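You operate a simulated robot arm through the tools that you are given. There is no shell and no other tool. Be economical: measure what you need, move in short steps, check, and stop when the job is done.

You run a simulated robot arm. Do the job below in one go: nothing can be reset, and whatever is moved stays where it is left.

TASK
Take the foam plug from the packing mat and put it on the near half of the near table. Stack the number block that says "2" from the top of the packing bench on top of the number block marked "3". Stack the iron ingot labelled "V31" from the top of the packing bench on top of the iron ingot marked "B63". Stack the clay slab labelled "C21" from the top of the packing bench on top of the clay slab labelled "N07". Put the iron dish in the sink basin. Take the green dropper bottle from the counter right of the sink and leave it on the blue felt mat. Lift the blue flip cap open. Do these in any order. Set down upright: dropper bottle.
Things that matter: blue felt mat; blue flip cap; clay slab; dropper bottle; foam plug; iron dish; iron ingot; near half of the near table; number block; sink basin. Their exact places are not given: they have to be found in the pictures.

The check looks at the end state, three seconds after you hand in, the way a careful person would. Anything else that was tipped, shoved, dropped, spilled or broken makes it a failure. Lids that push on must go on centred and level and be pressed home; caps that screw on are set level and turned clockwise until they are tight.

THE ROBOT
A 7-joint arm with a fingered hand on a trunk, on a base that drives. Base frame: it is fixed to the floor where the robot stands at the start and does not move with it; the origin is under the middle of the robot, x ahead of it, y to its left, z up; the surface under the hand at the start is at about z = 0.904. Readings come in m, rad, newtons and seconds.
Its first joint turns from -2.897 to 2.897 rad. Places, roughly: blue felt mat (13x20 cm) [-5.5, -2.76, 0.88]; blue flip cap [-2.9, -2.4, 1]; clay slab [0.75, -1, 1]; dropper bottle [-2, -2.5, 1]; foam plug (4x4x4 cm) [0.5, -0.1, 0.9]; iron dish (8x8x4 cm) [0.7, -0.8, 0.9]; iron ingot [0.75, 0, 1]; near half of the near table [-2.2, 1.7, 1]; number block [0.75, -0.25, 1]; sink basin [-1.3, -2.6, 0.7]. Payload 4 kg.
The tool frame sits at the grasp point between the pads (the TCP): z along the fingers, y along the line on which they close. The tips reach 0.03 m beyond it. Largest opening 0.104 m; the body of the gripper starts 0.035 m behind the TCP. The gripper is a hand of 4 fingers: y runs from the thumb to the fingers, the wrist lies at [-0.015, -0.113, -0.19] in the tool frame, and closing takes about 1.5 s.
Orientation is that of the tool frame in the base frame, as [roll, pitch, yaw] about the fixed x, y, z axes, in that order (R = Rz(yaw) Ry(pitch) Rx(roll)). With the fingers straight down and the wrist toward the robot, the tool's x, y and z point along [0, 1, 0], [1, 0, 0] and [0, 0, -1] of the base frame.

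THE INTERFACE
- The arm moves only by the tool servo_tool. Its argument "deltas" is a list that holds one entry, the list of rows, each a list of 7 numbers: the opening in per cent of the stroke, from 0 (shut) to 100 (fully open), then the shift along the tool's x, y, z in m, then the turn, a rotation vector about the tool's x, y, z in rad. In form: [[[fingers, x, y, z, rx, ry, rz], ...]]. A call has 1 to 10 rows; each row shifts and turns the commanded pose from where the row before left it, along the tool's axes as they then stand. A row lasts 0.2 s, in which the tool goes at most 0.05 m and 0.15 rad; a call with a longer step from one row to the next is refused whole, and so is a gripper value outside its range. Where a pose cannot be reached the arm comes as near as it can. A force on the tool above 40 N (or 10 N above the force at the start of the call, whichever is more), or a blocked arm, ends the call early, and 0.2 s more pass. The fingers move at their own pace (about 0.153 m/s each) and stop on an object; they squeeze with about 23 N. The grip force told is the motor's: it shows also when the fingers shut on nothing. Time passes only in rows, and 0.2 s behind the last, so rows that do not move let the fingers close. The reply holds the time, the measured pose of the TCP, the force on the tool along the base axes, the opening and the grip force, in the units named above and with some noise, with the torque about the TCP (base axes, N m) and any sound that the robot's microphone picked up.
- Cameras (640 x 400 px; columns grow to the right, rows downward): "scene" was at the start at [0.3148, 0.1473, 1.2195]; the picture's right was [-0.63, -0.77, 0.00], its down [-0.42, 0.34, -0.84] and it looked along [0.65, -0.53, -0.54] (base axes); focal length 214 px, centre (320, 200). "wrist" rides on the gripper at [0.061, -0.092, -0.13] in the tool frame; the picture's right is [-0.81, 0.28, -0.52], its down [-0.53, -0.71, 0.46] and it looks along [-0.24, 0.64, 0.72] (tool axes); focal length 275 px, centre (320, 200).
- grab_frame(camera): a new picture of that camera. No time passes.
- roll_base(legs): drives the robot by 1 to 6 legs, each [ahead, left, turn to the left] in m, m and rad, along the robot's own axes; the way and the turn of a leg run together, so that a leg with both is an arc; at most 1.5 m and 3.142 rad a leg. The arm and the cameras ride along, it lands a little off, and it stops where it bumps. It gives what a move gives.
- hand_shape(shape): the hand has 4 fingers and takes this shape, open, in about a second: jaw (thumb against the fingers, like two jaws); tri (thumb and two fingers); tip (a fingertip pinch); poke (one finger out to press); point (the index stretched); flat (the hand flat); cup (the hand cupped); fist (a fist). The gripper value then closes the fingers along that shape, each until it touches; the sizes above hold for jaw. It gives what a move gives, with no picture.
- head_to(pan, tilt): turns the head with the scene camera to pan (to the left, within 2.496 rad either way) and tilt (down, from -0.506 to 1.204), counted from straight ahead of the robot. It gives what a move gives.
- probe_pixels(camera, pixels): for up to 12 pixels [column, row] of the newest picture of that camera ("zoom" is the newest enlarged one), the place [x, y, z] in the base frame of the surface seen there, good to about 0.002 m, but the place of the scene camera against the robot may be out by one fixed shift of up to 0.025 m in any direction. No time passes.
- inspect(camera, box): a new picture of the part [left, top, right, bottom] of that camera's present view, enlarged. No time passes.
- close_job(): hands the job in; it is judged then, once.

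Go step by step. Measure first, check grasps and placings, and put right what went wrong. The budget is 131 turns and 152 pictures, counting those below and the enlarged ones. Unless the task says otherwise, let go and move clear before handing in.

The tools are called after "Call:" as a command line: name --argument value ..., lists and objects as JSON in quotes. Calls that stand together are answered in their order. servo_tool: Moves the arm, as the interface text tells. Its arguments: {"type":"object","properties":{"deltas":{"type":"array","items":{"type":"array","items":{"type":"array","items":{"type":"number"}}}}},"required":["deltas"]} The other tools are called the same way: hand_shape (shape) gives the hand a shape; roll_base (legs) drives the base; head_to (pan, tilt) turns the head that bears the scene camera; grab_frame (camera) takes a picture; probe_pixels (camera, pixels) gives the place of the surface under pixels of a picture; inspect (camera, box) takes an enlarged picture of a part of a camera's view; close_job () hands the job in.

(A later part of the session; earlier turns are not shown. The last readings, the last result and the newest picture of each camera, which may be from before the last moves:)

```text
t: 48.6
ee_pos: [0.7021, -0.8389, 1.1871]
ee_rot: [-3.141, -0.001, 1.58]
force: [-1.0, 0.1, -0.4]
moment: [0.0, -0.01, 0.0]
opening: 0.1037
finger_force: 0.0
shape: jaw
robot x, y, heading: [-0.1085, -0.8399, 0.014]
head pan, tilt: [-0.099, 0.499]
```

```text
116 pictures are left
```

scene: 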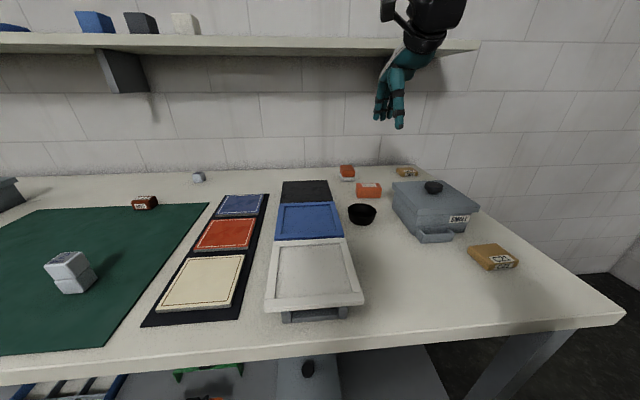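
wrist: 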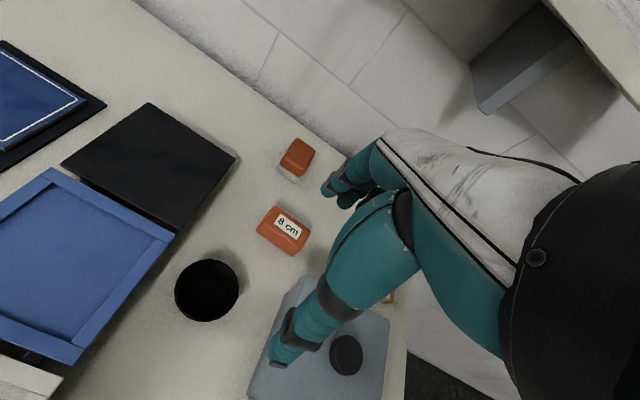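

Call:
inspect --camera "scene" --box '[330, 155, 430, 215]'

Call:
inspect --camera "scene" --box '[460, 235, 530, 280]'

Call:
inspect --camera "wrist" --box '[240, 120, 400, 260]'

```text
6.40 times, centred on (380, 185) of scene
```

zoom: 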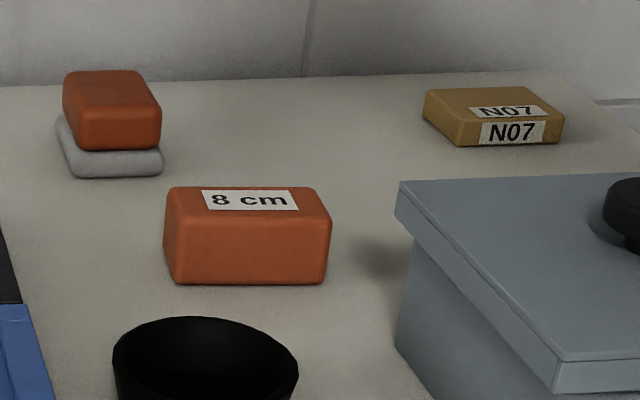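

```text
8.89 times, centred on (495, 258) of scene
```

zoom: 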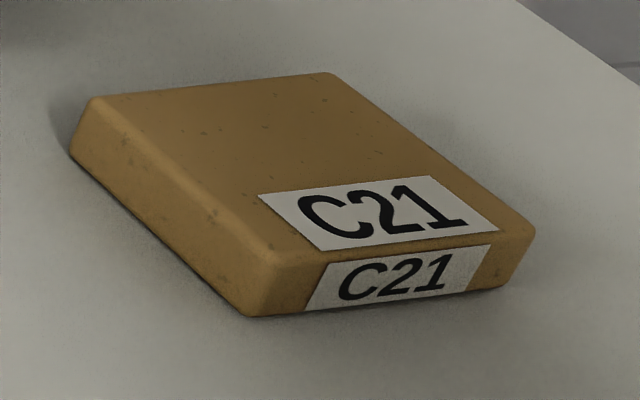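

```text
2.86 times, centred on (320, 190) of wrist
```

zoom: 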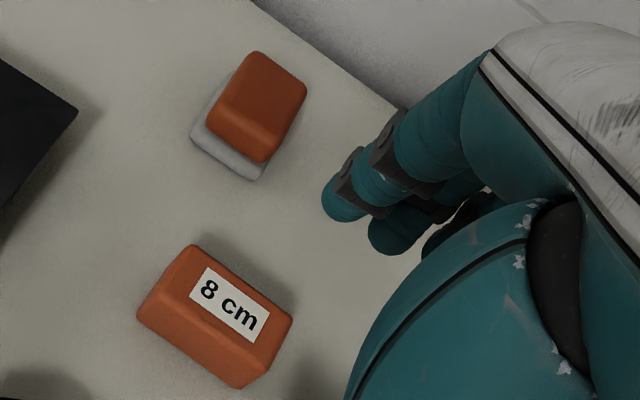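

C21 is the near slab (493,257); N07 the far one (406,172). Move the wrist over C21 to measure it accurately.

Call:
probe_pixels --camera "scene" --pixels '[[471, 247], [496, 245], [515, 262], [489, 269], [492, 256], [398, 170], [414, 170], [434, 185], [448, 218], [362, 210], [443, 239]]'

Call:
servo_tool --deltas '[[[100, -0.045, 0.0, 0, 0, 0, 0], [100, -0.045, 0, 0, 0, 0, 0], [100, -0.045, 0, 0, 0, 0, 0], [100, -0.04, 0, 0, 0, 0, 0], [100, 0, -0.045, 0, 0, 0, 0], [100, 0, -0.045, 0, 0, 0, 0], [100, 0, 0, 0, 0, 0, 0]]]'

Call:
grab_frame --camera "wrist"

```text
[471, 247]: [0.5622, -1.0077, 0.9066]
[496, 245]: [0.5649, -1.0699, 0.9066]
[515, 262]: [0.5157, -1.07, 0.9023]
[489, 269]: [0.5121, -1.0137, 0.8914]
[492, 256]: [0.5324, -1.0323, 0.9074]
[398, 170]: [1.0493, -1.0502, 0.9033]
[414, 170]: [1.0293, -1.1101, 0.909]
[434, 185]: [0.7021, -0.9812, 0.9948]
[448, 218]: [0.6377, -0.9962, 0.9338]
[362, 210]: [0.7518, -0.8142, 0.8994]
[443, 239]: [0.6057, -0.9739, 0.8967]
```

```text
t: 50.2
ee_pos: [0.6143, -1.0141, 1.1862]
ee_rot: [-3.139, 0.002, 1.577]
force: [0.6, -0.7, 0.2]
moment: [0.0, 0.0, -0.02]
opening: 0.1037
finger_force: 0.1
shape: jaw
robot x, y, heading: [-0.1061, -0.8361, 0.009]
head pan, tilt: [-0.099, 0.499]
```

```text
112 pictures are left
```

wrist: 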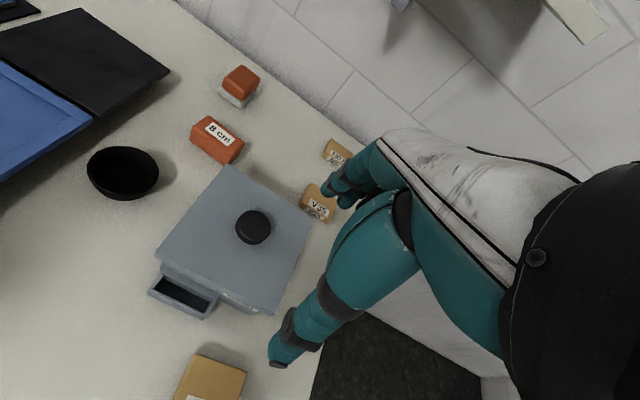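

Call:
servo_tool --deltas '[[[80, -0.025, -0.04, 0, 0, 0, 0], [80, 0, -0.04, 0, 0, 0, 0], [80, 0, 0, 0.03, 0, 0, 0], [80, 0, 0, 0, 0, 0, 0]]]'

Call:
grab_frame --camera "wrist"

```text
t: 51.2
ee_pos: [0.5345, -1.0398, 1.157]
ee_rot: [-3.141, 0.0, 1.578]
force: [0.0, 0.1, 1.0]
moment: [0.0, 0.0, -0.05]
opening: 0.0835
finger_force: 0.0
shape: jaw
robot x, y, heading: [-0.1037, -0.8395, 0.007]
head pan, tilt: [-0.099, 0.499]
```

```text
111 pictures are left
```

wrist: 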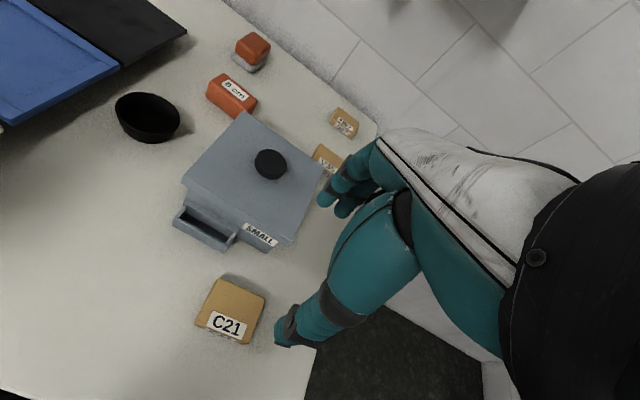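

Call:
inspect --camera "wrist" --box '[160, 200, 320, 360]'

```text
2.50 times, centred on (240, 280) of wrist
```

zoom: 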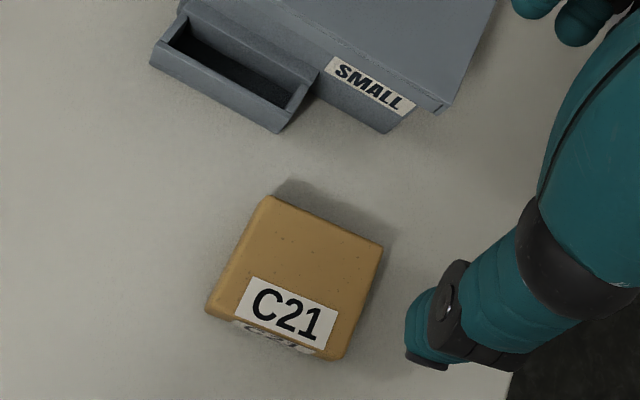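

Call:
probe_pixels --camera "zoom" --pixels '[[268, 201], [378, 250], [336, 350], [212, 303], [295, 275], [420, 300], [438, 110], [280, 130], [317, 75]]'

Call:
inspect --camera "wrist" --box '[300, 90, 380, 170]'

```text
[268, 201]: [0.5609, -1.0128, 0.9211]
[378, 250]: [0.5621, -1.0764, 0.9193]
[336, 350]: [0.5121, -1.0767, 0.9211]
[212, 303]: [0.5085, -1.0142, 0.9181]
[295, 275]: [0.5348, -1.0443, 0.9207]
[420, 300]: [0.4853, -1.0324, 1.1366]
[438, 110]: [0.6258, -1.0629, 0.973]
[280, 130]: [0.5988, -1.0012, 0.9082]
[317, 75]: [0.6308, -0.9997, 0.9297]
```

```text
5.00 times, centred on (340, 130) of wrist
```

zoom: 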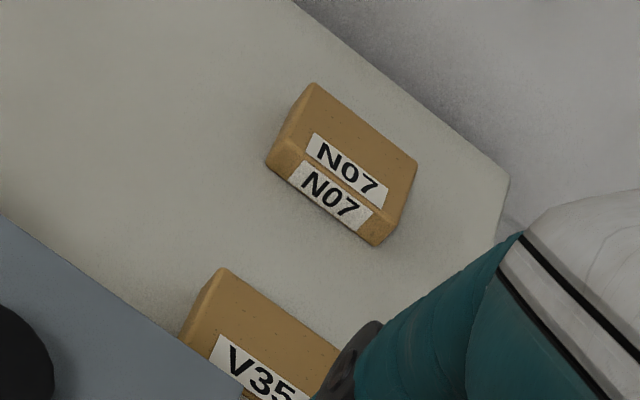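

C21: centre (0.536,-1.045), 0.052 along x, top 0.921. Descend with 80% opening.

Call:
servo_tool --deltas '[[[80, -0.005, 0.0015, 0.045, 0, 0, 0], [80, 0, 0, 0.045, 0, 0, 0], [80, 0, 0, 0.045, 0, 0, 0], [80, 0, 0, 0.045, 0, 0, 0], [80, 0, 0, 0.03, 0, 0, 0], [80, 0, 0, 0.01, 0, 0, 0], [80, 0, 0, 0, 0, 0, 0]]]'

Call:
inspect --camera "wrist" --box '[220, 140, 420, 380]'

```text
t: 52.8
ee_pos: [0.5463, -1.0485, 0.9422]
ee_rot: [-3.138, -0.001, 1.578]
force: [0.3, 0.6, 0.8]
moment: [-0.01, -0.01, 0.01]
opening: 0.0834
finger_force: 0.1
shape: jaw
out of reach, approached as far as the arm can: row 5, 6
robot x, y, heading: [-0.1065, -0.8408, 0.005]
head pan, tilt: [-0.099, 0.499]
```

```text
1.67 times, centred on (320, 260) of wrist
```

zoom: 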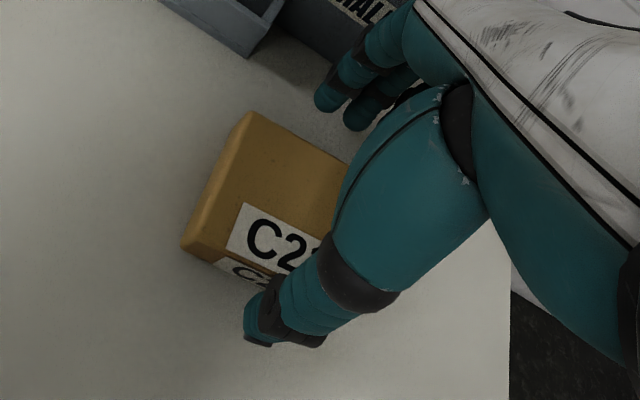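

Inner reach limit again; rise, back the base 0.13, compensate and descend.

Call:
servo_tool --deltas '[[[80, 0, 0, -0.04, 0, 0, 0], [80, 0, 0, -0.04, 0, 0, 0]]]'

Call:
roll_base --legs '[[-0.13, 0, 0]]'

Call:
servo_tool --deltas '[[[80, 0, 0.04, 0, 0, 0, 0], [80, 0, 0.04, 0, 0, 0, 0], [80, 0, 0.04, 0, 0, 0, 0], [80, 0, 0, 0, 0, 0, 0], [80, 0, 0, 0, 0, 0, 0]]]'

```text
t: 53.4
ee_pos: [0.5466, -1.0482, 1.0236]
ee_rot: [3.14, -0.002, 1.574]
force: [0.4, -0.5, 0.0]
moment: [0.04, 0.0, -0.02]
opening: 0.0831
finger_force: 0.2
shape: jaw
robot x, y, heading: [-0.1052, -0.8403, 0.007]
head pan, tilt: [-0.099, 0.499]
```

```text
t: 54.7
ee_pos: [0.4159, -1.0482, 1.0207]
ee_rot: [-3.14, 0.001, 1.575]
force: [-1.4, 0.2, -0.2]
moment: [-0.01, 0.02, -0.02]
opening: 0.0831
finger_force: 0.0
shape: jaw
robot x, y, heading: [-0.2332, -0.8381, 0.005]
head pan, tilt: [-0.099, 0.499]
```

```text
t: 55.9
ee_pos: [0.5356, -1.0493, 1.0244]
ee_rot: [-3.138, 0.0, 1.576]
force: [0.5, -0.1, 0.1]
moment: [0.02, -0.02, 0.03]
opening: 0.0829
finger_force: 0.1
shape: jaw
robot x, y, heading: [-0.2337, -0.8407, 0.007]
head pan, tilt: [-0.099, 0.499]
```

Call:
servo_tool --deltas '[[[80, 0.003, 0.001, 0.04, 0, 0, 0], [80, 0, 0, 0.035, 0, 0, 0], [80, 0, 0, 0.012, 0, 0, 0], [80, 0, 0, 0, 0, 0, 0], [80, 0, 0, 0, 0, 0, 0]]]'

Call:
inspect --camera "wrist" --box '[220, 140, 420, 380]'

```text
t: 57.1
ee_pos: [0.5348, -1.0443, 0.9349]
ee_rot: [-3.14, -0.001, 1.576]
force: [0.4, -0.3, -1.2]
moment: [0.02, -0.01, 0.01]
opening: 0.0831
finger_force: 0.0
shape: jaw
robot x, y, heading: [-0.2367, -0.8381, 0.002]
head pan, tilt: [-0.099, 0.499]
```

```text
1.67 times, centred on (320, 260) of wrist
```

zoom: 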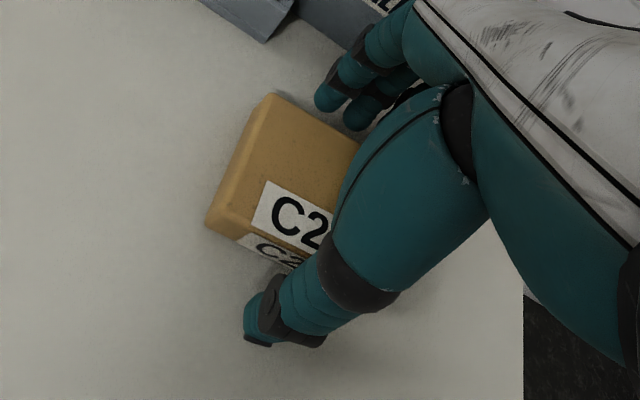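

Positioned. Close and lift.

Call:
servo_tool --deltas '[[[0, 0, 0, 0, 0, 0, 0], [0, 0, 0, 0, 0, 0, 0], [0, 0, 0, 0, 0, 0, 0], [0, 0, 0, 0, 0, 0, 0], [0, 0, 0, 0, 0, 0, 0], [0, 0, 0, 0, 0, 0, 0], [0, 0, 0, -0.02, 0, 0, 0], [0, 0, 0, -0.04, 0, 0, 0], [0, 0, 0, -0.04, 0, 0, 0], [0, 0, 0, -0.04, 0, 0, 0]]]'

Call:
inspect --camera "wrist" --box '[220, 140, 420, 380]'

```text
t: 59.3
ee_pos: [0.5365, -1.0482, 1.0743]
ee_rot: [-3.141, -0.001, 1.578]
force: [-0.1, -0.8, -1.6]
moment: [0.05, 0.03, 0.0]
opening: 0.0523
finger_force: 22.9
shape: jaw
robot x, y, heading: [-0.2355, -0.8367, 0.009]
head pan, tilt: [-0.099, 0.499]
```

```text
1.67 times, centred on (320, 260) of wrist
```

zoom: 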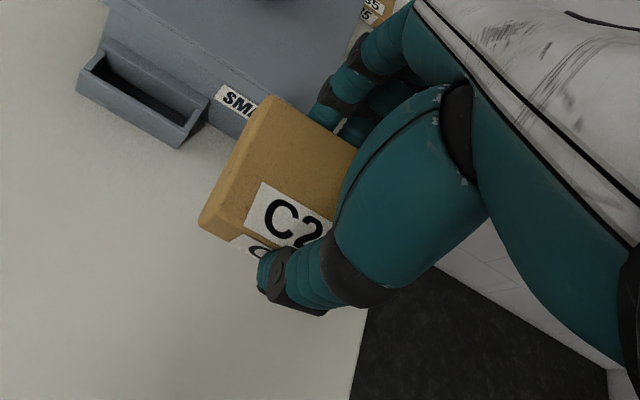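

C21 held. Raise and drive forward-right so N07 comes within reach.

Call:
servo_tool --deltas '[[[0, 0, 0, -0.03, 0, 0, 0], [0, 0, 0, -0.03, 0, 0, 0], [0, 0.04, 0, 0, 0, 0, 0], [0, 0.04, 0, 0, 0, 0, 0], [0, 0.04, 0, 0, 0, 0, 0], [0, 0.04, 0, 0, 0, 0, 0]]]'

Call:
roll_base --legs '[[0.0, -0.22, 0], [0.32, 0, 0]]'

Call:
grab_frame --camera "wrist"

Call:
grab_frame --camera "scene"

```text
t: 60.7
ee_pos: [0.5343, -0.8845, 1.1331]
ee_rot: [-3.139, 0.001, 1.576]
force: [-0.1, 0.3, -0.5]
moment: [0.01, 0.03, 0.01]
opening: 0.0521
finger_force: 22.9
shape: jaw
robot x, y, heading: [-0.2373, -0.839, 0.001]
head pan, tilt: [-0.099, 0.499]
```

```text
t: 64.0
ee_pos: [0.7936, -1.1057, 1.133]
ee_rot: [-3.137, 0.0, 1.561]
force: [0.2, -0.1, -1.3]
moment: [-0.01, 0.04, 0.04]
opening: 0.0522
finger_force: 23.1
shape: jaw
robot x, y, heading: [0.02, -1.0486, -0.01]
head pan, tilt: [-0.099, 0.499]
stopped in leg 2: the robot was blocked; the commanded pose is now the measured one
```

```text
105 pictures are left
```

wrist: 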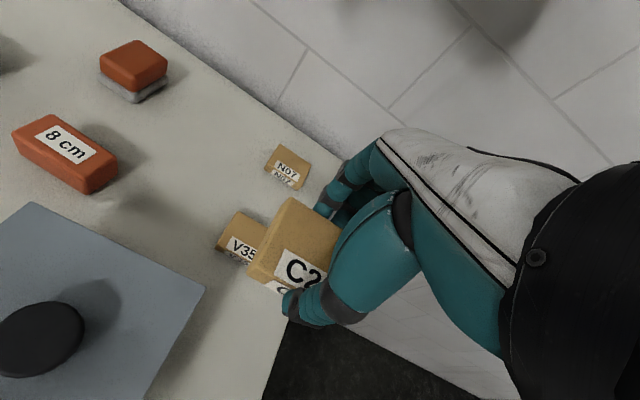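

```text
104 pictures are left
```

scene: 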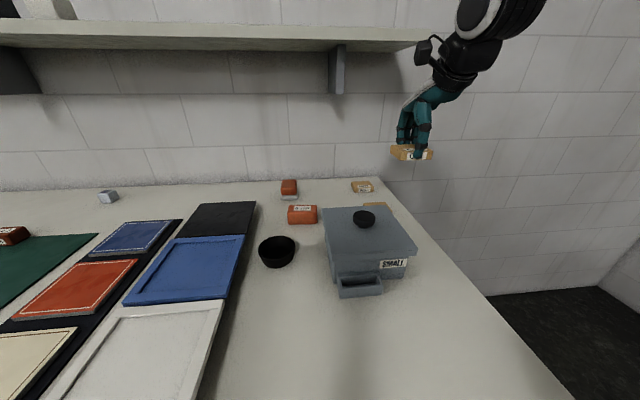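

The base touched the bench at x=0.02; everything on the bench looks undisturbed. Measure N07 and the held slab.

Call:
inspect --camera "wrist" --box '[210, 130, 370, 330]'

```text
2.00 times, centred on (290, 230) of wrist
```

zoom: 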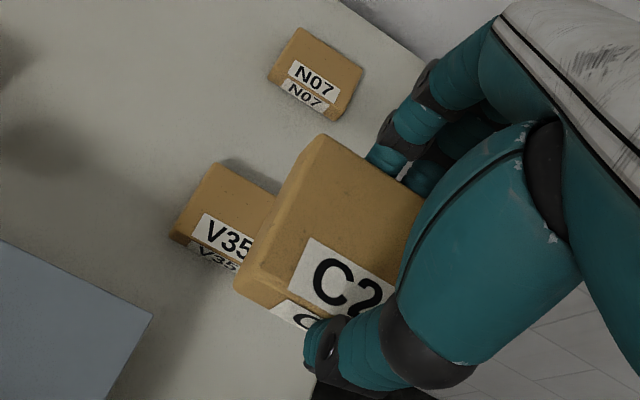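

Call:
probe_pixels --camera "zoom" --pixels '[[298, 33], [360, 68], [338, 113], [277, 75], [317, 65], [321, 138], [260, 265], [311, 240], [295, 290], [215, 168], [240, 225]]'

```text
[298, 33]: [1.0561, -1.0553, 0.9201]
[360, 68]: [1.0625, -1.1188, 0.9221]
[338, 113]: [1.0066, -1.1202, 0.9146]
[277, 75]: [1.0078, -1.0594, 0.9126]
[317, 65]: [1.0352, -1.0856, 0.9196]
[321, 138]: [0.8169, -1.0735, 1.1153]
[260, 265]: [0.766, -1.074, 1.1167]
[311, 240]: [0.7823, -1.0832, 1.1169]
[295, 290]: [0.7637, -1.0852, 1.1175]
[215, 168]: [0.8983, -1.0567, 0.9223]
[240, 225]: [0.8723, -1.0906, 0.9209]
```

N07 centre ≈(1.0345,-1.0885), yaw ≈+3°. That's ~1.02 m from the axis; I'll try how far the arm goes.

Call:
servo_tool --deltas '[[[0, 0.017, 0.04, 0, 0, 0, -0.05], [0, 0, 0.04, 0, 0, 0, 0], [0, 0, 0.04, 0, 0, 0, 0], [0, 0, 0.04, 0.02, 0, 0, 0], [0, 0, 0.04, 0.03, 0, 0, 0], [0, 0, 0.04, 0.03, 0, 0, 0], [0, 0, 0, 0, 0, 0, 0], [0, 0, 0, 0, 0, 0, 0]]]'

```text
t: 65.8
ee_pos: [1.0326, -1.0793, 1.0479]
ee_rot: [-3.137, 0.0, 1.611]
force: [-0.2, 0.4, -1.9]
moment: [0.0, 0.0, 0.03]
opening: 0.0522
finger_force: 22.5
shape: jaw
robot x, y, heading: [0.027, -1.0507, -0.003]
head pan, tilt: [-0.099, 0.499]
```

It reaches. View the alignment.

Call:
inspect --camera "wrist" --box '[210, 160, 370, 360]'

```text
2.00 times, centred on (290, 260) of wrist
```

zoom: 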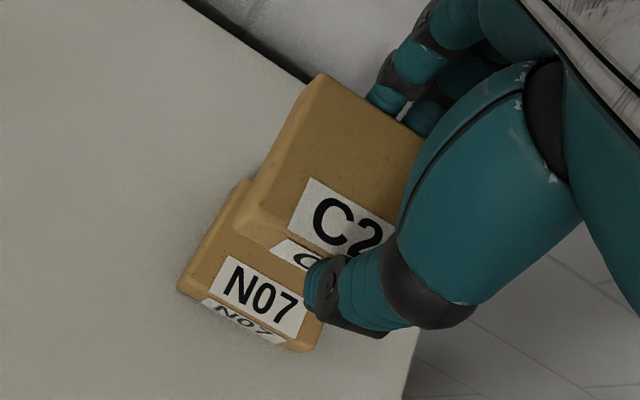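

Call:
probe_pixels --camera "zoom" --pixels '[[321, 78], [260, 205], [240, 188], [187, 285], [305, 345], [311, 180], [295, 230], [225, 260], [213, 293], [303, 305]]'

```text
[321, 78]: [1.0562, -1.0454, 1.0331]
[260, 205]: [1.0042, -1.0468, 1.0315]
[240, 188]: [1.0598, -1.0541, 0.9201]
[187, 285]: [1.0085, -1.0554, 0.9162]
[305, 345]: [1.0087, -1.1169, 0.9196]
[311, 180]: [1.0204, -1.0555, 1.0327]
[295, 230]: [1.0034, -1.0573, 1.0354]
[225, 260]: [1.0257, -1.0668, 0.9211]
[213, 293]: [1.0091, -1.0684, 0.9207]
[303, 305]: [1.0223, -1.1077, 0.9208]
```

Need (+0.0045,-0.0095) and ~0.097 down. First most of the way.

Call:
servo_tool --deltas '[[[0, -0.0095, 0.0045, 0, 0, 0, 0], [0, 0, 0, 0.04, 0, 0, 0], [0, 0, 0, 0.035, 0, 0, 0], [0, 0, 0, 0, 0, 0, 0], [0, 0, 0, 0, 0, 0, 0]]]'

Call:
inspect --camera "wrist" --box '[210, 160, 370, 360]'

```text
t: 67.0
ee_pos: [1.0372, -1.0895, 0.9751]
ee_rot: [-3.138, -0.001, 1.614]
force: [-1.2, 0.1, -1.5]
moment: [-0.03, 0.0, 0.04]
opening: 0.0519
finger_force: 23.0
shape: jaw
robot x, y, heading: [0.0213, -1.0492, -0.009]
head pan, tilt: [-0.099, 0.499]
```

```text
2.00 times, centred on (290, 260) of wrist
```

zoom: 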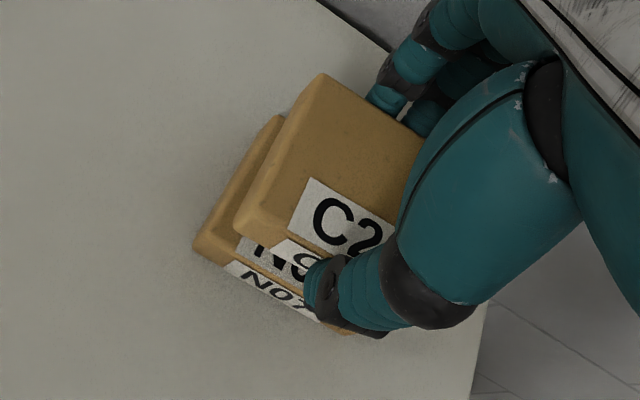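

Call:
probe_pixels --camera "zoom" --pixels '[[321, 78], [260, 205], [277, 118], [205, 240], [242, 240], [260, 130]]'

Call:
servo_tool --deltas '[[[0, 0, 0, 0.012, 0, 0, 0], [0, 0, 0, 0.005, 0, 0, 0], [0, 0, 0, 0.002, 0, 0, 0], [0, 0, 0, 0.002, 0, 0, 0], [0, 0, 0, 0, 0, 0, 0]]]'

```text
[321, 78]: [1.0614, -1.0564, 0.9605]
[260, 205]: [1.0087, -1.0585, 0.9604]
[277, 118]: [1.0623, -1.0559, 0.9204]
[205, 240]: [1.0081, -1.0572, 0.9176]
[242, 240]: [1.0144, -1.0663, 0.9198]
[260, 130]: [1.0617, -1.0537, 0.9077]
```

```text
t: 68.2
ee_pos: [1.0368, -1.0899, 0.9555]
ee_rot: [-3.139, -0.002, 1.613]
force: [0.4, -0.4, 1.0]
moment: [-0.03, -0.02, 0.03]
opening: 0.052
finger_force: 22.9
shape: jaw
robot x, y, heading: [0.0214, -1.0469, -0.01]
head pan, tilt: [-0.099, 0.499]
```

Aligned to ~1 mm. A bit lower to contact.

Call:
servo_tool --deltas '[[[0, 0, 0, 0.0015, 0, 0, 0], [0, 0, 0, 0.0015, 0, 0, 0], [0, 0, 0, 0, 0, 0, 0]]]'

```text
t: 69.0
ee_pos: [1.0368, -1.0904, 0.9553]
ee_rot: [3.14, -0.001, 1.613]
force: [1.0, -1.0, 13.3]
moment: [-0.07, -0.02, 0.04]
opening: 0.0526
finger_force: 23.1
shape: jaw
robot x, y, heading: [0.0257, -1.0508, -0.006]
head pan, tilt: [-0.099, 0.499]
```

Seated (13 N). Release and rise.

Call:
servo_tool --deltas '[[[0, 0, 0, -0.0015, 0, 0, 0], [55, 0, 0, 0, 0, 0, 0], [70, 0, 0, 0, 0, 0, 0], [85, 0, 0, 0, 0, 0, 0], [85, 0, 0, 0, 0, 0, 0], [85, 0, 0, -0.02, 0, 0, 0], [85, 0, 0, -0.04, 0, 0, 0], [85, 0, 0, -0.04, 0, 0, 0], [85, 0, 0, -0.04, 0, 0, 0.04]]]'

Call:
grab_frame --camera "wrist"

```text
t: 71.0
ee_pos: [1.037, -1.0895, 1.094]
ee_rot: [-3.139, 0.002, 1.571]
force: [0.7, -0.4, -0.4]
moment: [0.01, 0.03, 0.05]
opening: 0.0883
finger_force: 0.1
shape: jaw
robot x, y, heading: [0.0254, -1.0476, -0.006]
head pan, tilt: [-0.099, 0.499]
```

```text
100 pictures are left
```

wrist: 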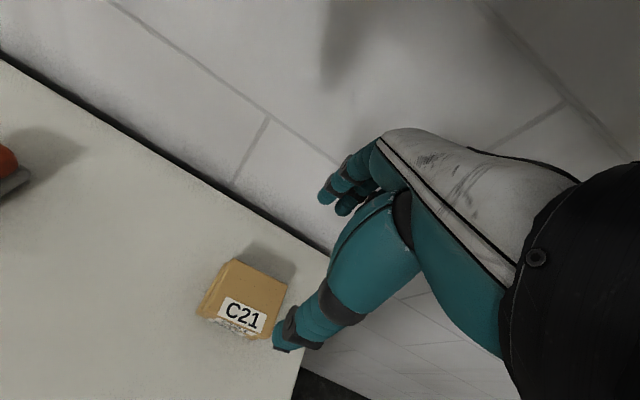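

C21 on N07 is good. Now the iron dish: back off and move over it.

Call:
roll_base --legs '[[-0.1, 0.0, 0.006], [0, 0.2, 0]]'

Call:
servo_tool --deltas '[[[100, 0.01, -0.045, -0.01, 0, 0, 0], [100, 0.01, -0.045, -0.01, 0, 0, 0], [100, 0.01, -0.045, -0.02, 0, 0, 0], [100, 0.01, -0.045, -0.01, 0, 0, 0], [100, 0, -0.03, 0, 0, 0, 0], [100, 0, 0, 0, 0, 0, 0]]]'

Call:
grab_frame --camera "wrist"

```text
t: 73.3
ee_pos: [0.9379, -0.8857, 1.0932]
ee_rot: [-3.137, 0.0, 1.577]
force: [-0.3, -0.5, -0.7]
moment: [-0.02, 0.02, 0.0]
opening: 0.0882
finger_force: 0.1
shape: jaw
robot x, y, heading: [-0.0777, -0.8486, -0.004]
head pan, tilt: [-0.099, 0.499]
```

```text
refused: row 3 steps farther than a row can; nothing moved
```

```text
99 pictures are left
```

wrist: 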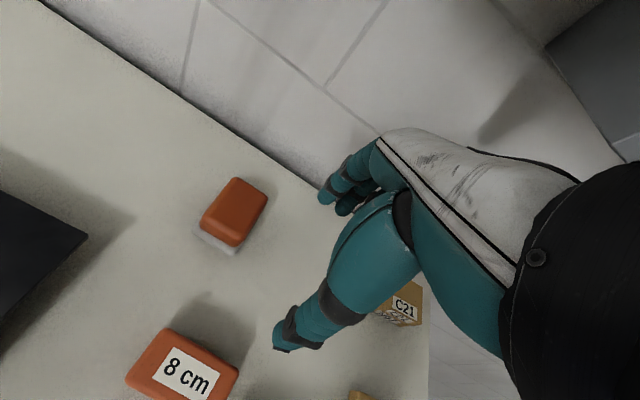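

Call:
servo_tool --deltas '[[[100, 0.01, -0.045, -0.01, 0, 0, 0], [100, 0.01, -0.045, -0.01, 0, 0, 0], [100, 0.01, -0.045, -0.01, 0, 0, 0], [100, 0.01, -0.045, -0.01, 0, 0, 0], [100, 0, -0.01, -0.03, 0, 0, 0], [100, 0, 0, 0, 0, 0, 0]]]'

Call:
grab_frame --camera "wrist"

Call:
inspect --camera "wrist" --box '[180, 180, 340, 360]'

```text
t: 74.7
ee_pos: [0.7478, -0.8469, 1.1641]
ee_rot: [-3.139, 0.0, 1.575]
force: [-0.3, -0.1, 0.0]
moment: [0.04, -0.01, 0.01]
opening: 0.1037
finger_force: 0.0
shape: jaw
robot x, y, heading: [-0.078, -0.8521, -0.005]
head pan, tilt: [-0.099, 0.499]
```

```text
98 pictures are left
```

wrist: 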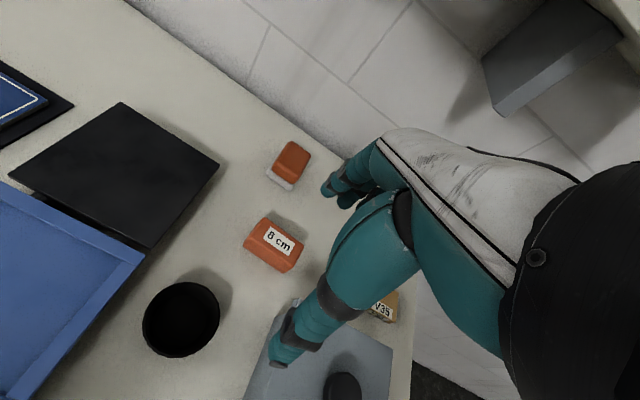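

```text
2.22 times, centred on (260, 270) of wrist
```

zoom: 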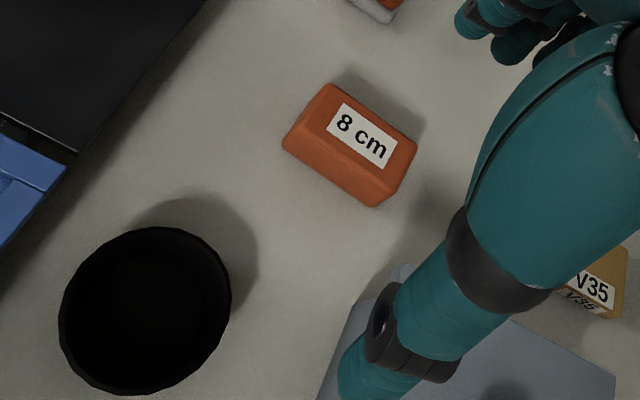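

Call:
probe_pixels --camera "zoom" --pixels '[[150, 230], [228, 300], [110, 388], [63, 320], [70, 290], [200, 365], [140, 310], [285, 140], [372, 200], [400, 270], [75, 155], [15, 230]]'

```text
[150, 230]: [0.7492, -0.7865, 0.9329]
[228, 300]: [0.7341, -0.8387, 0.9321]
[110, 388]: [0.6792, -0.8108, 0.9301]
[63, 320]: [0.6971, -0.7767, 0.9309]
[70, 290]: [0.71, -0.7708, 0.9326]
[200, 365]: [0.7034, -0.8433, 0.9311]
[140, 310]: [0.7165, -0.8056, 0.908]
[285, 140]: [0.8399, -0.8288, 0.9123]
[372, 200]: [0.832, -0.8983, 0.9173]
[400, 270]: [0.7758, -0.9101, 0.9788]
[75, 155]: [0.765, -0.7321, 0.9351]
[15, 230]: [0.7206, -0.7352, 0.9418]
```

Dish rim centre ≈(0.716,-0.8075), R≈0.0375, rim z 0.932. Check its side profile.

Call:
head_to --pan 0.0 --tilt 0.6

Call:
grab_frame --camera "scene"

Call:
inspect --camera "scene" --box '[280, 140, 400, 230]'

```text
t: 75.4
ee_pos: [0.7481, -0.8476, 1.1657]
ee_rot: [-3.137, 0.0, 1.575]
force: [-0.2, 0.3, -0.1]
moment: [0.0, 0.0, 0.01]
opening: 0.1038
finger_force: 0.2
shape: jaw
robot x, y, heading: [-0.0775, -0.8528, -0.008]
head pan, tilt: [0.0, 0.6]
```

```text
96 pictures are left
```

scene: 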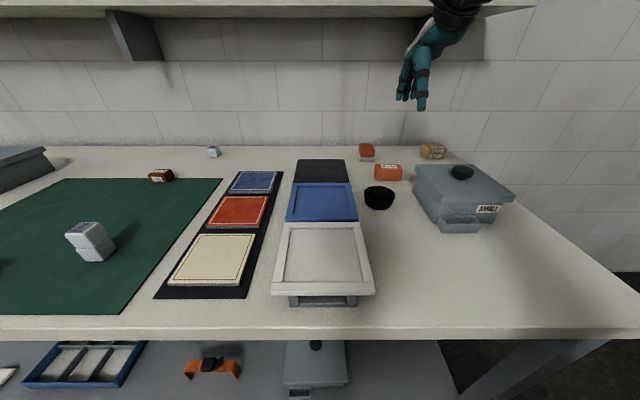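

```text
4.44 times, centred on (340, 185) of scene
```

zoom: 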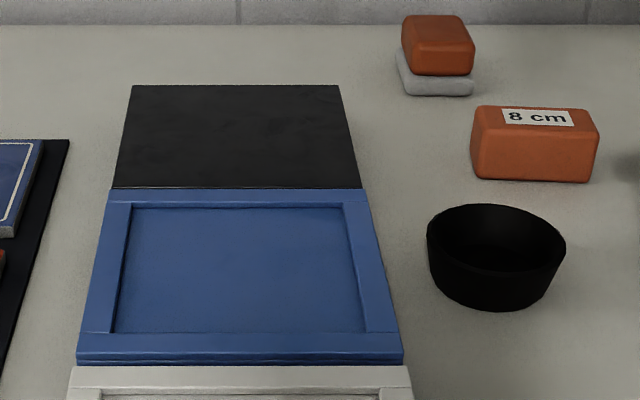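

Rim is widest, so vertical fingers bear on the rim edge; a diametral grip works. Descend on it.

Call:
servo_tool --deltas '[[[100, 0.04, 0, 0, 0, 0, 0], [100, 0, -0.032, 0.02, 0, 0, 0], [100, 0, 0, 0.045, 0, 0, 0], [100, 0, 0, 0.045, 0, 0, 0], [100, 0, 0, 0.045, 0, 0, 0], [100, 0, 0, 0, 0, 0, 0]]]'

Call:
grab_frame --camera "wrist"

```text
t: 76.8
ee_pos: [0.7141, -0.806, 1.0087]
ee_rot: [-3.137, 0.001, 1.576]
force: [0.4, -0.7, -0.5]
moment: [0.02, -0.02, -0.01]
opening: 0.1037
finger_force: 0.0
shape: jaw
robot x, y, heading: [-0.0802, -0.8469, -0.001]
head pan, tilt: [0.0, 0.6]
```

```text
94 pictures are left
```

wrist: 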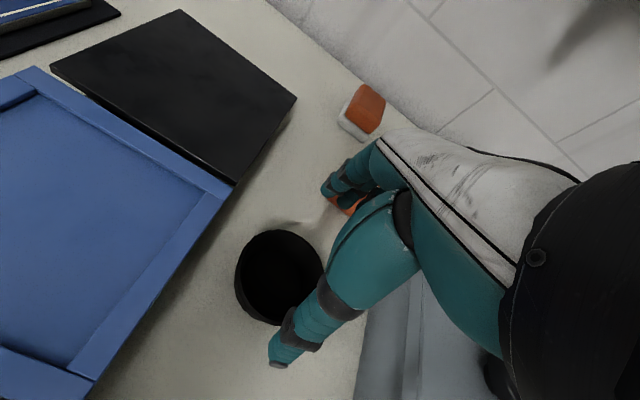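

Call:
probe_pixels --camera "wrist" --pixels '[[238, 270], [250, 243], [275, 231], [300, 235], [318, 253], [280, 323], [255, 315], [241, 297]]'

```text
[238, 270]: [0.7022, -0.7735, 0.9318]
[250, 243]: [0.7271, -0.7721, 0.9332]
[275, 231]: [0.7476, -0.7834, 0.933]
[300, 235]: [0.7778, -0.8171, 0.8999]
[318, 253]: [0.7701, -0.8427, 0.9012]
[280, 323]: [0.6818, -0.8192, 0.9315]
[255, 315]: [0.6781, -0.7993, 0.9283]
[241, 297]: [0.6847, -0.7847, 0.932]
```

Centre confirmed (0.7155,-0.806). Descend and grip.

Call:
servo_tool --deltas '[[[100, 0, 0.001, 0.04, 0, 0, 0], [100, 0, 0, 0.03, 0, 0, 0], [100, 0, 0, 0, 0, 0, 0]]]'

Call:
servo_tool --deltas '[[[60, 0, 0, 0, 0, 0, 0], [0, 0, 0, 0, 0, 0, 0], [0, 0, 0, 0, 0, 0, 0], [0, 0, 0, 0, 0, 0, 0], [0, 0, 0, 0, 0, 0, 0], [0, 0, 0, 0, 0, 0, 0], [0, 0, 0, -0.02, 0, 0, 0], [0, 0, 0, -0.04, 0, 0, 0], [0, 0, 0, -0.04, 0, 0, 0]]]'

Call:
grab_frame --camera "wrist"

```text
t: 77.6
ee_pos: [0.7157, -0.8061, 0.94]
ee_rot: [-3.138, -0.001, 1.575]
force: [1.0, 0.6, -0.6]
moment: [0.03, -0.02, 0.0]
opening: 0.1039
finger_force: 0.0
shape: jaw
robot x, y, heading: [-0.0792, -0.8571, -0.009]
head pan, tilt: [0.0, 0.6]
```

```text
t: 79.6
ee_pos: [0.7146, -0.8065, 1.0381]
ee_rot: [-3.136, 0.001, 1.576]
force: [-0.4, 0.2, -2.8]
moment: [-0.01, -0.01, 0.0]
opening: 0.0632
finger_force: 22.9
shape: jaw
robot x, y, heading: [-0.0763, -0.8546, -0.003]
head pan, tilt: [0.0, 0.6]
```

```text
93 pictures are left
```

wrist: 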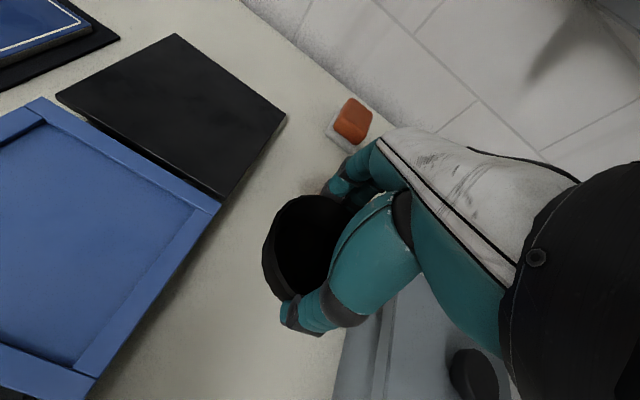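

The dish is held (2.8 N). Raise, back away from the bench and turn toward the sink.

Call:
servo_tool --deltas '[[[0, 0, 0, -0.045, 0, 0, 0], [0, 0, 0, -0.045, 0, 0, 0], [0, 0, 0, -0.045, 0, 0, 0], [0, 0, 0, -0.03, 0, 0, 0]]]'

Call:
roll_base --legs '[[-0.6, 0, 0], [0, 0, -1.565], [0.5, 0, 0], [0, -0.6, 0]]'

Call:
head_to --pan 0.0 --tilt 0.45

Call:
grab_frame --camera "scene"

```text
t: 80.6
ee_pos: [0.716, -0.8064, 1.2044]
ee_rot: [-3.138, -0.001, 1.577]
force: [0.6, 0.1, -3.1]
moment: [0.0, -0.02, 0.01]
opening: 0.063
finger_force: 23.4
shape: jaw
robot x, y, heading: [-0.0749, -0.8525, -0.005]
head pan, tilt: [0.0, 0.6]
```

```text
t: 93.4
ee_pos: [-1.2797, -2.1192, 1.2041]
ee_rot: [-3.138, 0.0, -0.02]
force: [0.6, 0.0, -3.2]
moment: [0.01, -0.02, 0.03]
opening: 0.0625
finger_force: 23.1
shape: jaw
robot x, y, heading: [-1.3004, -1.3182, -1.605]
head pan, tilt: [0.0, 0.6]
```

```text
t: 94.1
ee_pos: [-1.2788, -2.1183, 1.2041]
ee_rot: [-3.138, 0.002, -0.02]
force: [0.2, 0.0, -3.8]
moment: [0.02, 0.02, 0.02]
opening: 0.0625
finger_force: 22.9
shape: jaw
robot x, y, heading: [-1.3005, -1.3238, -1.6]
head pan, tilt: [0.0, 0.45]
```

```text
92 pictures are left
```

scene: 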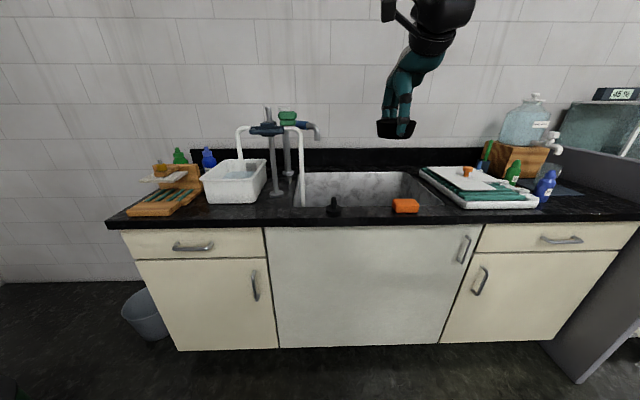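

Call:
probe_pixels --camera "scene" --pixels '[[310, 205], [305, 175], [400, 173], [425, 205], [365, 190], [335, 205], [405, 205], [300, 220], [370, 200], [270, 130], [316, 135], [370, 170]]'

Call:
inspect --camera "scene" --box '[410, 80, 640, 220]'

Call:
inspect --camera "scene" --box '[220, 90, 450, 230]'

```text
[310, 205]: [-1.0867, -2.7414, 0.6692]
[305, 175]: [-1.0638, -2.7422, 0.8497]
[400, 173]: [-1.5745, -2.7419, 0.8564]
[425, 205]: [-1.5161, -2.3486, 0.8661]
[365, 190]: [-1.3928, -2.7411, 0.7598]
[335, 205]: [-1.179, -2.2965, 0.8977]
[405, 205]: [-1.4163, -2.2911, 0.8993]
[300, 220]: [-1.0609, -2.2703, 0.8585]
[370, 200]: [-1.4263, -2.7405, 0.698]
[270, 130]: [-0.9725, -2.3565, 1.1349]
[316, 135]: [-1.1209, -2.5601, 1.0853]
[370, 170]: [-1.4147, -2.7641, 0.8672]
```

```text
2.78 times, centred on (525, 150) of scene
```

zoom: 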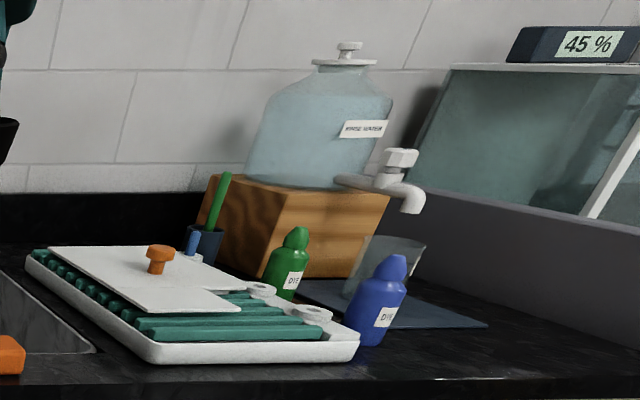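

```text
2.78 times, centred on (335, 160) of scene
```

zoom: 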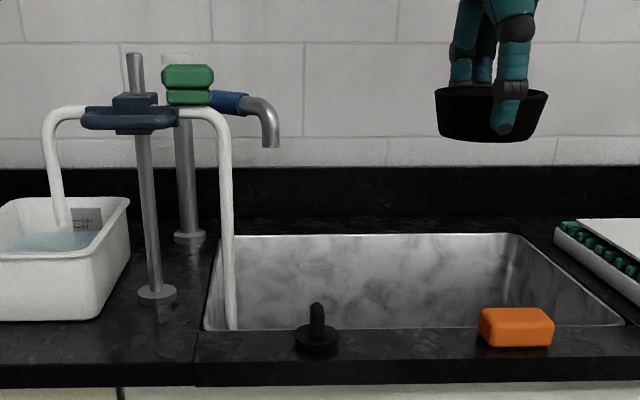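

Sink basin spans x≈-1.06…-1.56, y≈-2.34…-2.74. Move closer (shifting right a bit from the faucet) and look into it.

Call:
roll_base --legs '[[0, -0.06, 0.03], [0.4, 0, 0]]'

Call:
head_to --pan 0.0 --tilt 0.85

Call:
grab_frame --camera "scene"

Call:
grab_frame --camera "wrist"

```text
t: 97.1
ee_pos: [-1.3116, -2.5063, 1.2045]
ee_rot: [-3.138, 0.001, 0.014]
force: [0.0, -0.4, -3.3]
moment: [0.02, 0.01, -0.02]
opening: 0.0625
finger_force: 23.1
shape: jaw
robot x, y, heading: [-1.3651, -1.7137, -1.565]
head pan, tilt: [0.0, 0.45]
```

```text
t: 98.0
ee_pos: [-1.3106, -2.5066, 1.2042]
ee_rot: [-3.138, -0.001, 0.014]
force: [-0.2, -0.3, -2.9]
moment: [0.02, -0.03, 0.0]
opening: 0.0624
finger_force: 23.7
shape: jaw
robot x, y, heading: [-1.3598, -1.7108, -1.571]
head pan, tilt: [0.0, 0.85]
```

```text
89 pictures are left
```

scene: 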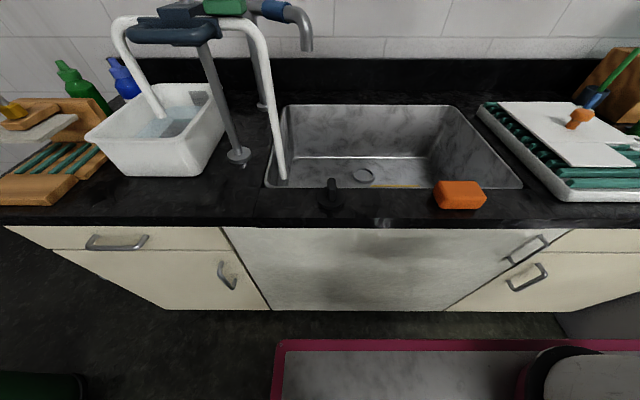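

```text
88 pictures are left
```

wrist: 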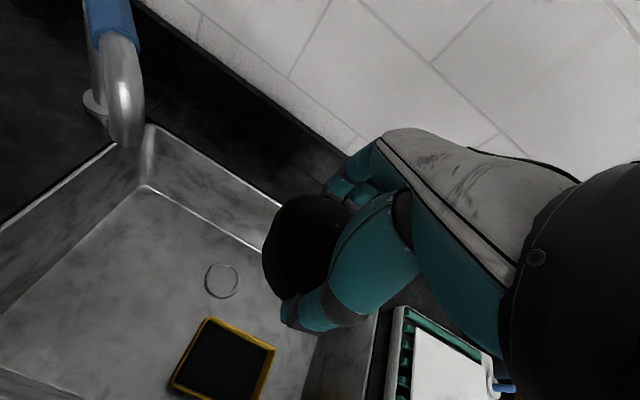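

There is a black/yellow item in the basin at wrist (222,360). Probe floor, drain, item, and rim.

Call:
probe_pixels --camera "wrist" --pixels '[[222, 280], [205, 322], [272, 350], [175, 390], [225, 365], [150, 190], [130, 300], [280, 260], [290, 200], [126, 145], [340, 340], [240, 235]]'

Call:
probe_pixels --camera "scene" --pixels '[[360, 175], [395, 187], [440, 170], [520, 185], [460, 105], [270, 185], [458, 195], [330, 185]]'

```text
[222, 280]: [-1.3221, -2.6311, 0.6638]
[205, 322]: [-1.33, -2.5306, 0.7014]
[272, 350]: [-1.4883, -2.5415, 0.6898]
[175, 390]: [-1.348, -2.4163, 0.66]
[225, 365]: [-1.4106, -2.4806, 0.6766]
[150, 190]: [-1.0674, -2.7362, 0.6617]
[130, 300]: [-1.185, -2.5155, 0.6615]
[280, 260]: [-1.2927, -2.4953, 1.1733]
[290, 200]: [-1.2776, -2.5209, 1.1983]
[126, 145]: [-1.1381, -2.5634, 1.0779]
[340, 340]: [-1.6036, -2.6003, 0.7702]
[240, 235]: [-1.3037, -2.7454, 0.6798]
```

```text
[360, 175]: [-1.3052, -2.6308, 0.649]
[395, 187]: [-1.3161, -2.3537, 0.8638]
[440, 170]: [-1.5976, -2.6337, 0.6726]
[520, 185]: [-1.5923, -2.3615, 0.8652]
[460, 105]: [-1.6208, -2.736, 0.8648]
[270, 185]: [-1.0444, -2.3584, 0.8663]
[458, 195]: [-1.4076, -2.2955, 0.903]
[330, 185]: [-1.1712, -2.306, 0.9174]
```

Free spot: (-1.23,-2.60), floor z 0.661, so TCP ends near 0.697. Move over and descend partway.

Call:
servo_tool --deltas '[[[0, 0.03, 0.035, 0, 0, 0, 0], [0, 0.03, 0.035, 0, 0, 0, 0], [0, 0.02, 0.023, 0, 0, 0, 0], [0, 0, 0, 0.045, 0, 0, 0], [0, 0, 0, 0.045, 0, 0, 0], [0, 0, 0, 0.045, 0, 0, 0], [0, 0, 0, 0.045, 0, 0, 0], [0, 0, 0, 0.045, 0, 0, 0], [0, 0, 0, 0.0, 0, 0, 0]]]'

Call:
grab_frame --camera "scene"

Call:
grab_frame --camera "wrist"

```text
t: 100.0
ee_pos: [-1.2262, -2.5937, 0.9794]
ee_rot: [-3.139, -0.001, 0.012]
force: [0.2, 0.5, -3.2]
moment: [-0.01, 0.01, -0.01]
opening: 0.0622
finger_force: 23.3
shape: jaw
robot x, y, heading: [-1.3637, -1.7119, -1.565]
head pan, tilt: [0.0, 0.85]
```

```text
87 pictures are left
```

scene: 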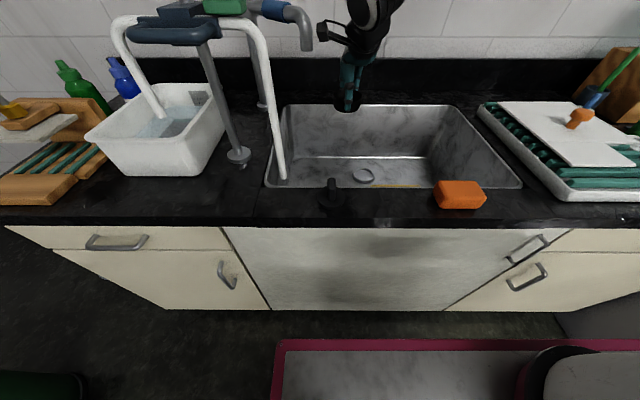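

```text
86 pictures are left
```

wrist: 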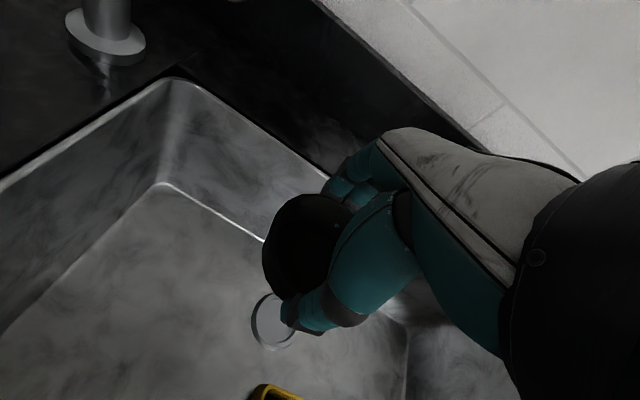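

The wrist camera bracket is near the faucet spout, so shift 3 cm right and slightly back, then descend further.

Call:
servo_tool --deltas '[[[0, -0.032, -0.014, 0, 0, 0, 0], [0, 0, 0, 0.045, 0, 0, 0], [0, 0, 0, 0.045, 0, 0, 0], [0, 0, 0, 0.045, 0, 0, 0], [0, 0, 0, 0.045, 0, 0, 0], [0, 0, 0, 0.045, 0, 0, 0], [0, 0, 0, 0.03, 0, 0, 0], [0, 0, 0, 0.0, 0, 0, 0]]]'

Call:
grab_frame --camera "wrist"

Call:
grab_frame --camera "scene"

```text
t: 101.8
ee_pos: [-1.2617, -2.5797, 0.7215]
ee_rot: [-3.138, -0.001, 0.015]
force: [0.9, 0.5, -3.4]
moment: [0.03, -0.01, 0.0]
opening: 0.0623
finger_force: 22.9
shape: jaw
robot x, y, heading: [-1.3612, -1.7128, -1.57]
head pan, tilt: [0.0, 0.85]
```

```text
85 pictures are left
```

wrist: 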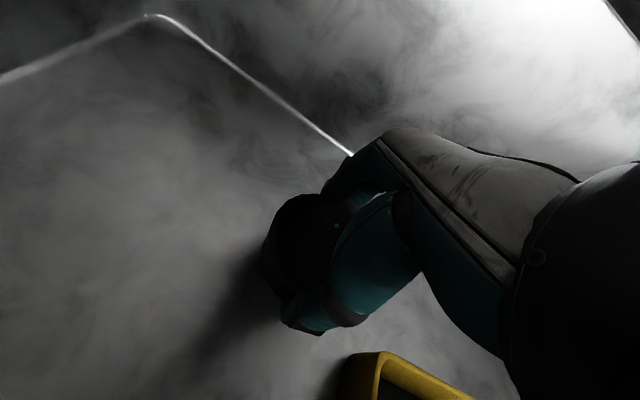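

```text
84 pictures are left
```

scene: 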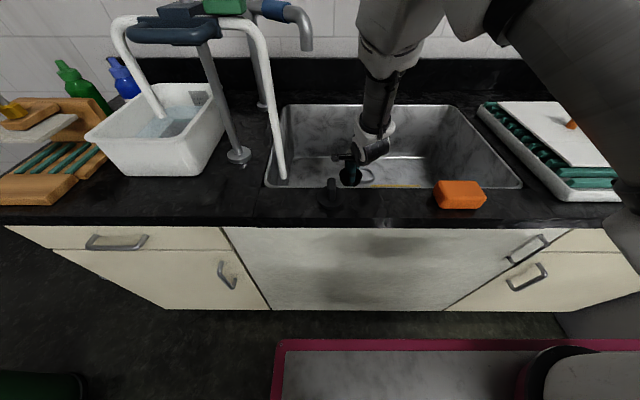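

Call:
servo_tool --deltas '[[[0, 0, 0, 0.015, 0, 0, 0], [0, 0, 0, 0.003, 0, 0, 0], [0, 0, 0, 0.003, 0, 0, 0], [0, 0, 0, 0.002, 0, 0, 0], [0, 0, 0, 0.0, 0, 0, 0]]]'

```text
t: 103.0
ee_pos: [-1.2618, -2.5823, 0.6998]
ee_rot: [-3.137, 0.0, 0.014]
force: [-0.2, -0.2, -2.4]
moment: [-0.02, -0.03, 0.02]
opening: 0.0622
finger_force: 23.5
shape: jaw
robot x, y, heading: [-1.3628, -1.7142, -1.564]
head pan, tilt: [0.0, 0.85]
```

Call:
servo_tool --deltas '[[[0, 0, 0, 0.002, 0, 0, 0], [0, 0, 0, 0.0015, 0, 0, 0], [0, 0, 0, 0.0015, 0, 0, 0], [0, 0, 0, 0.0, 0, 0, 0]]]'

```text
t: 104.0
ee_pos: [-1.2626, -2.5834, 0.6977]
ee_rot: [-3.141, -0.002, 0.015]
force: [-0.1, -0.4, 15.8]
moment: [-0.46, 0.42, 0.05]
opening: 0.0623
finger_force: 22.7
shape: jaw
robot x, y, heading: [-1.3599, -1.7079, -1.564]
head pan, tilt: [0.0, 0.85]
```

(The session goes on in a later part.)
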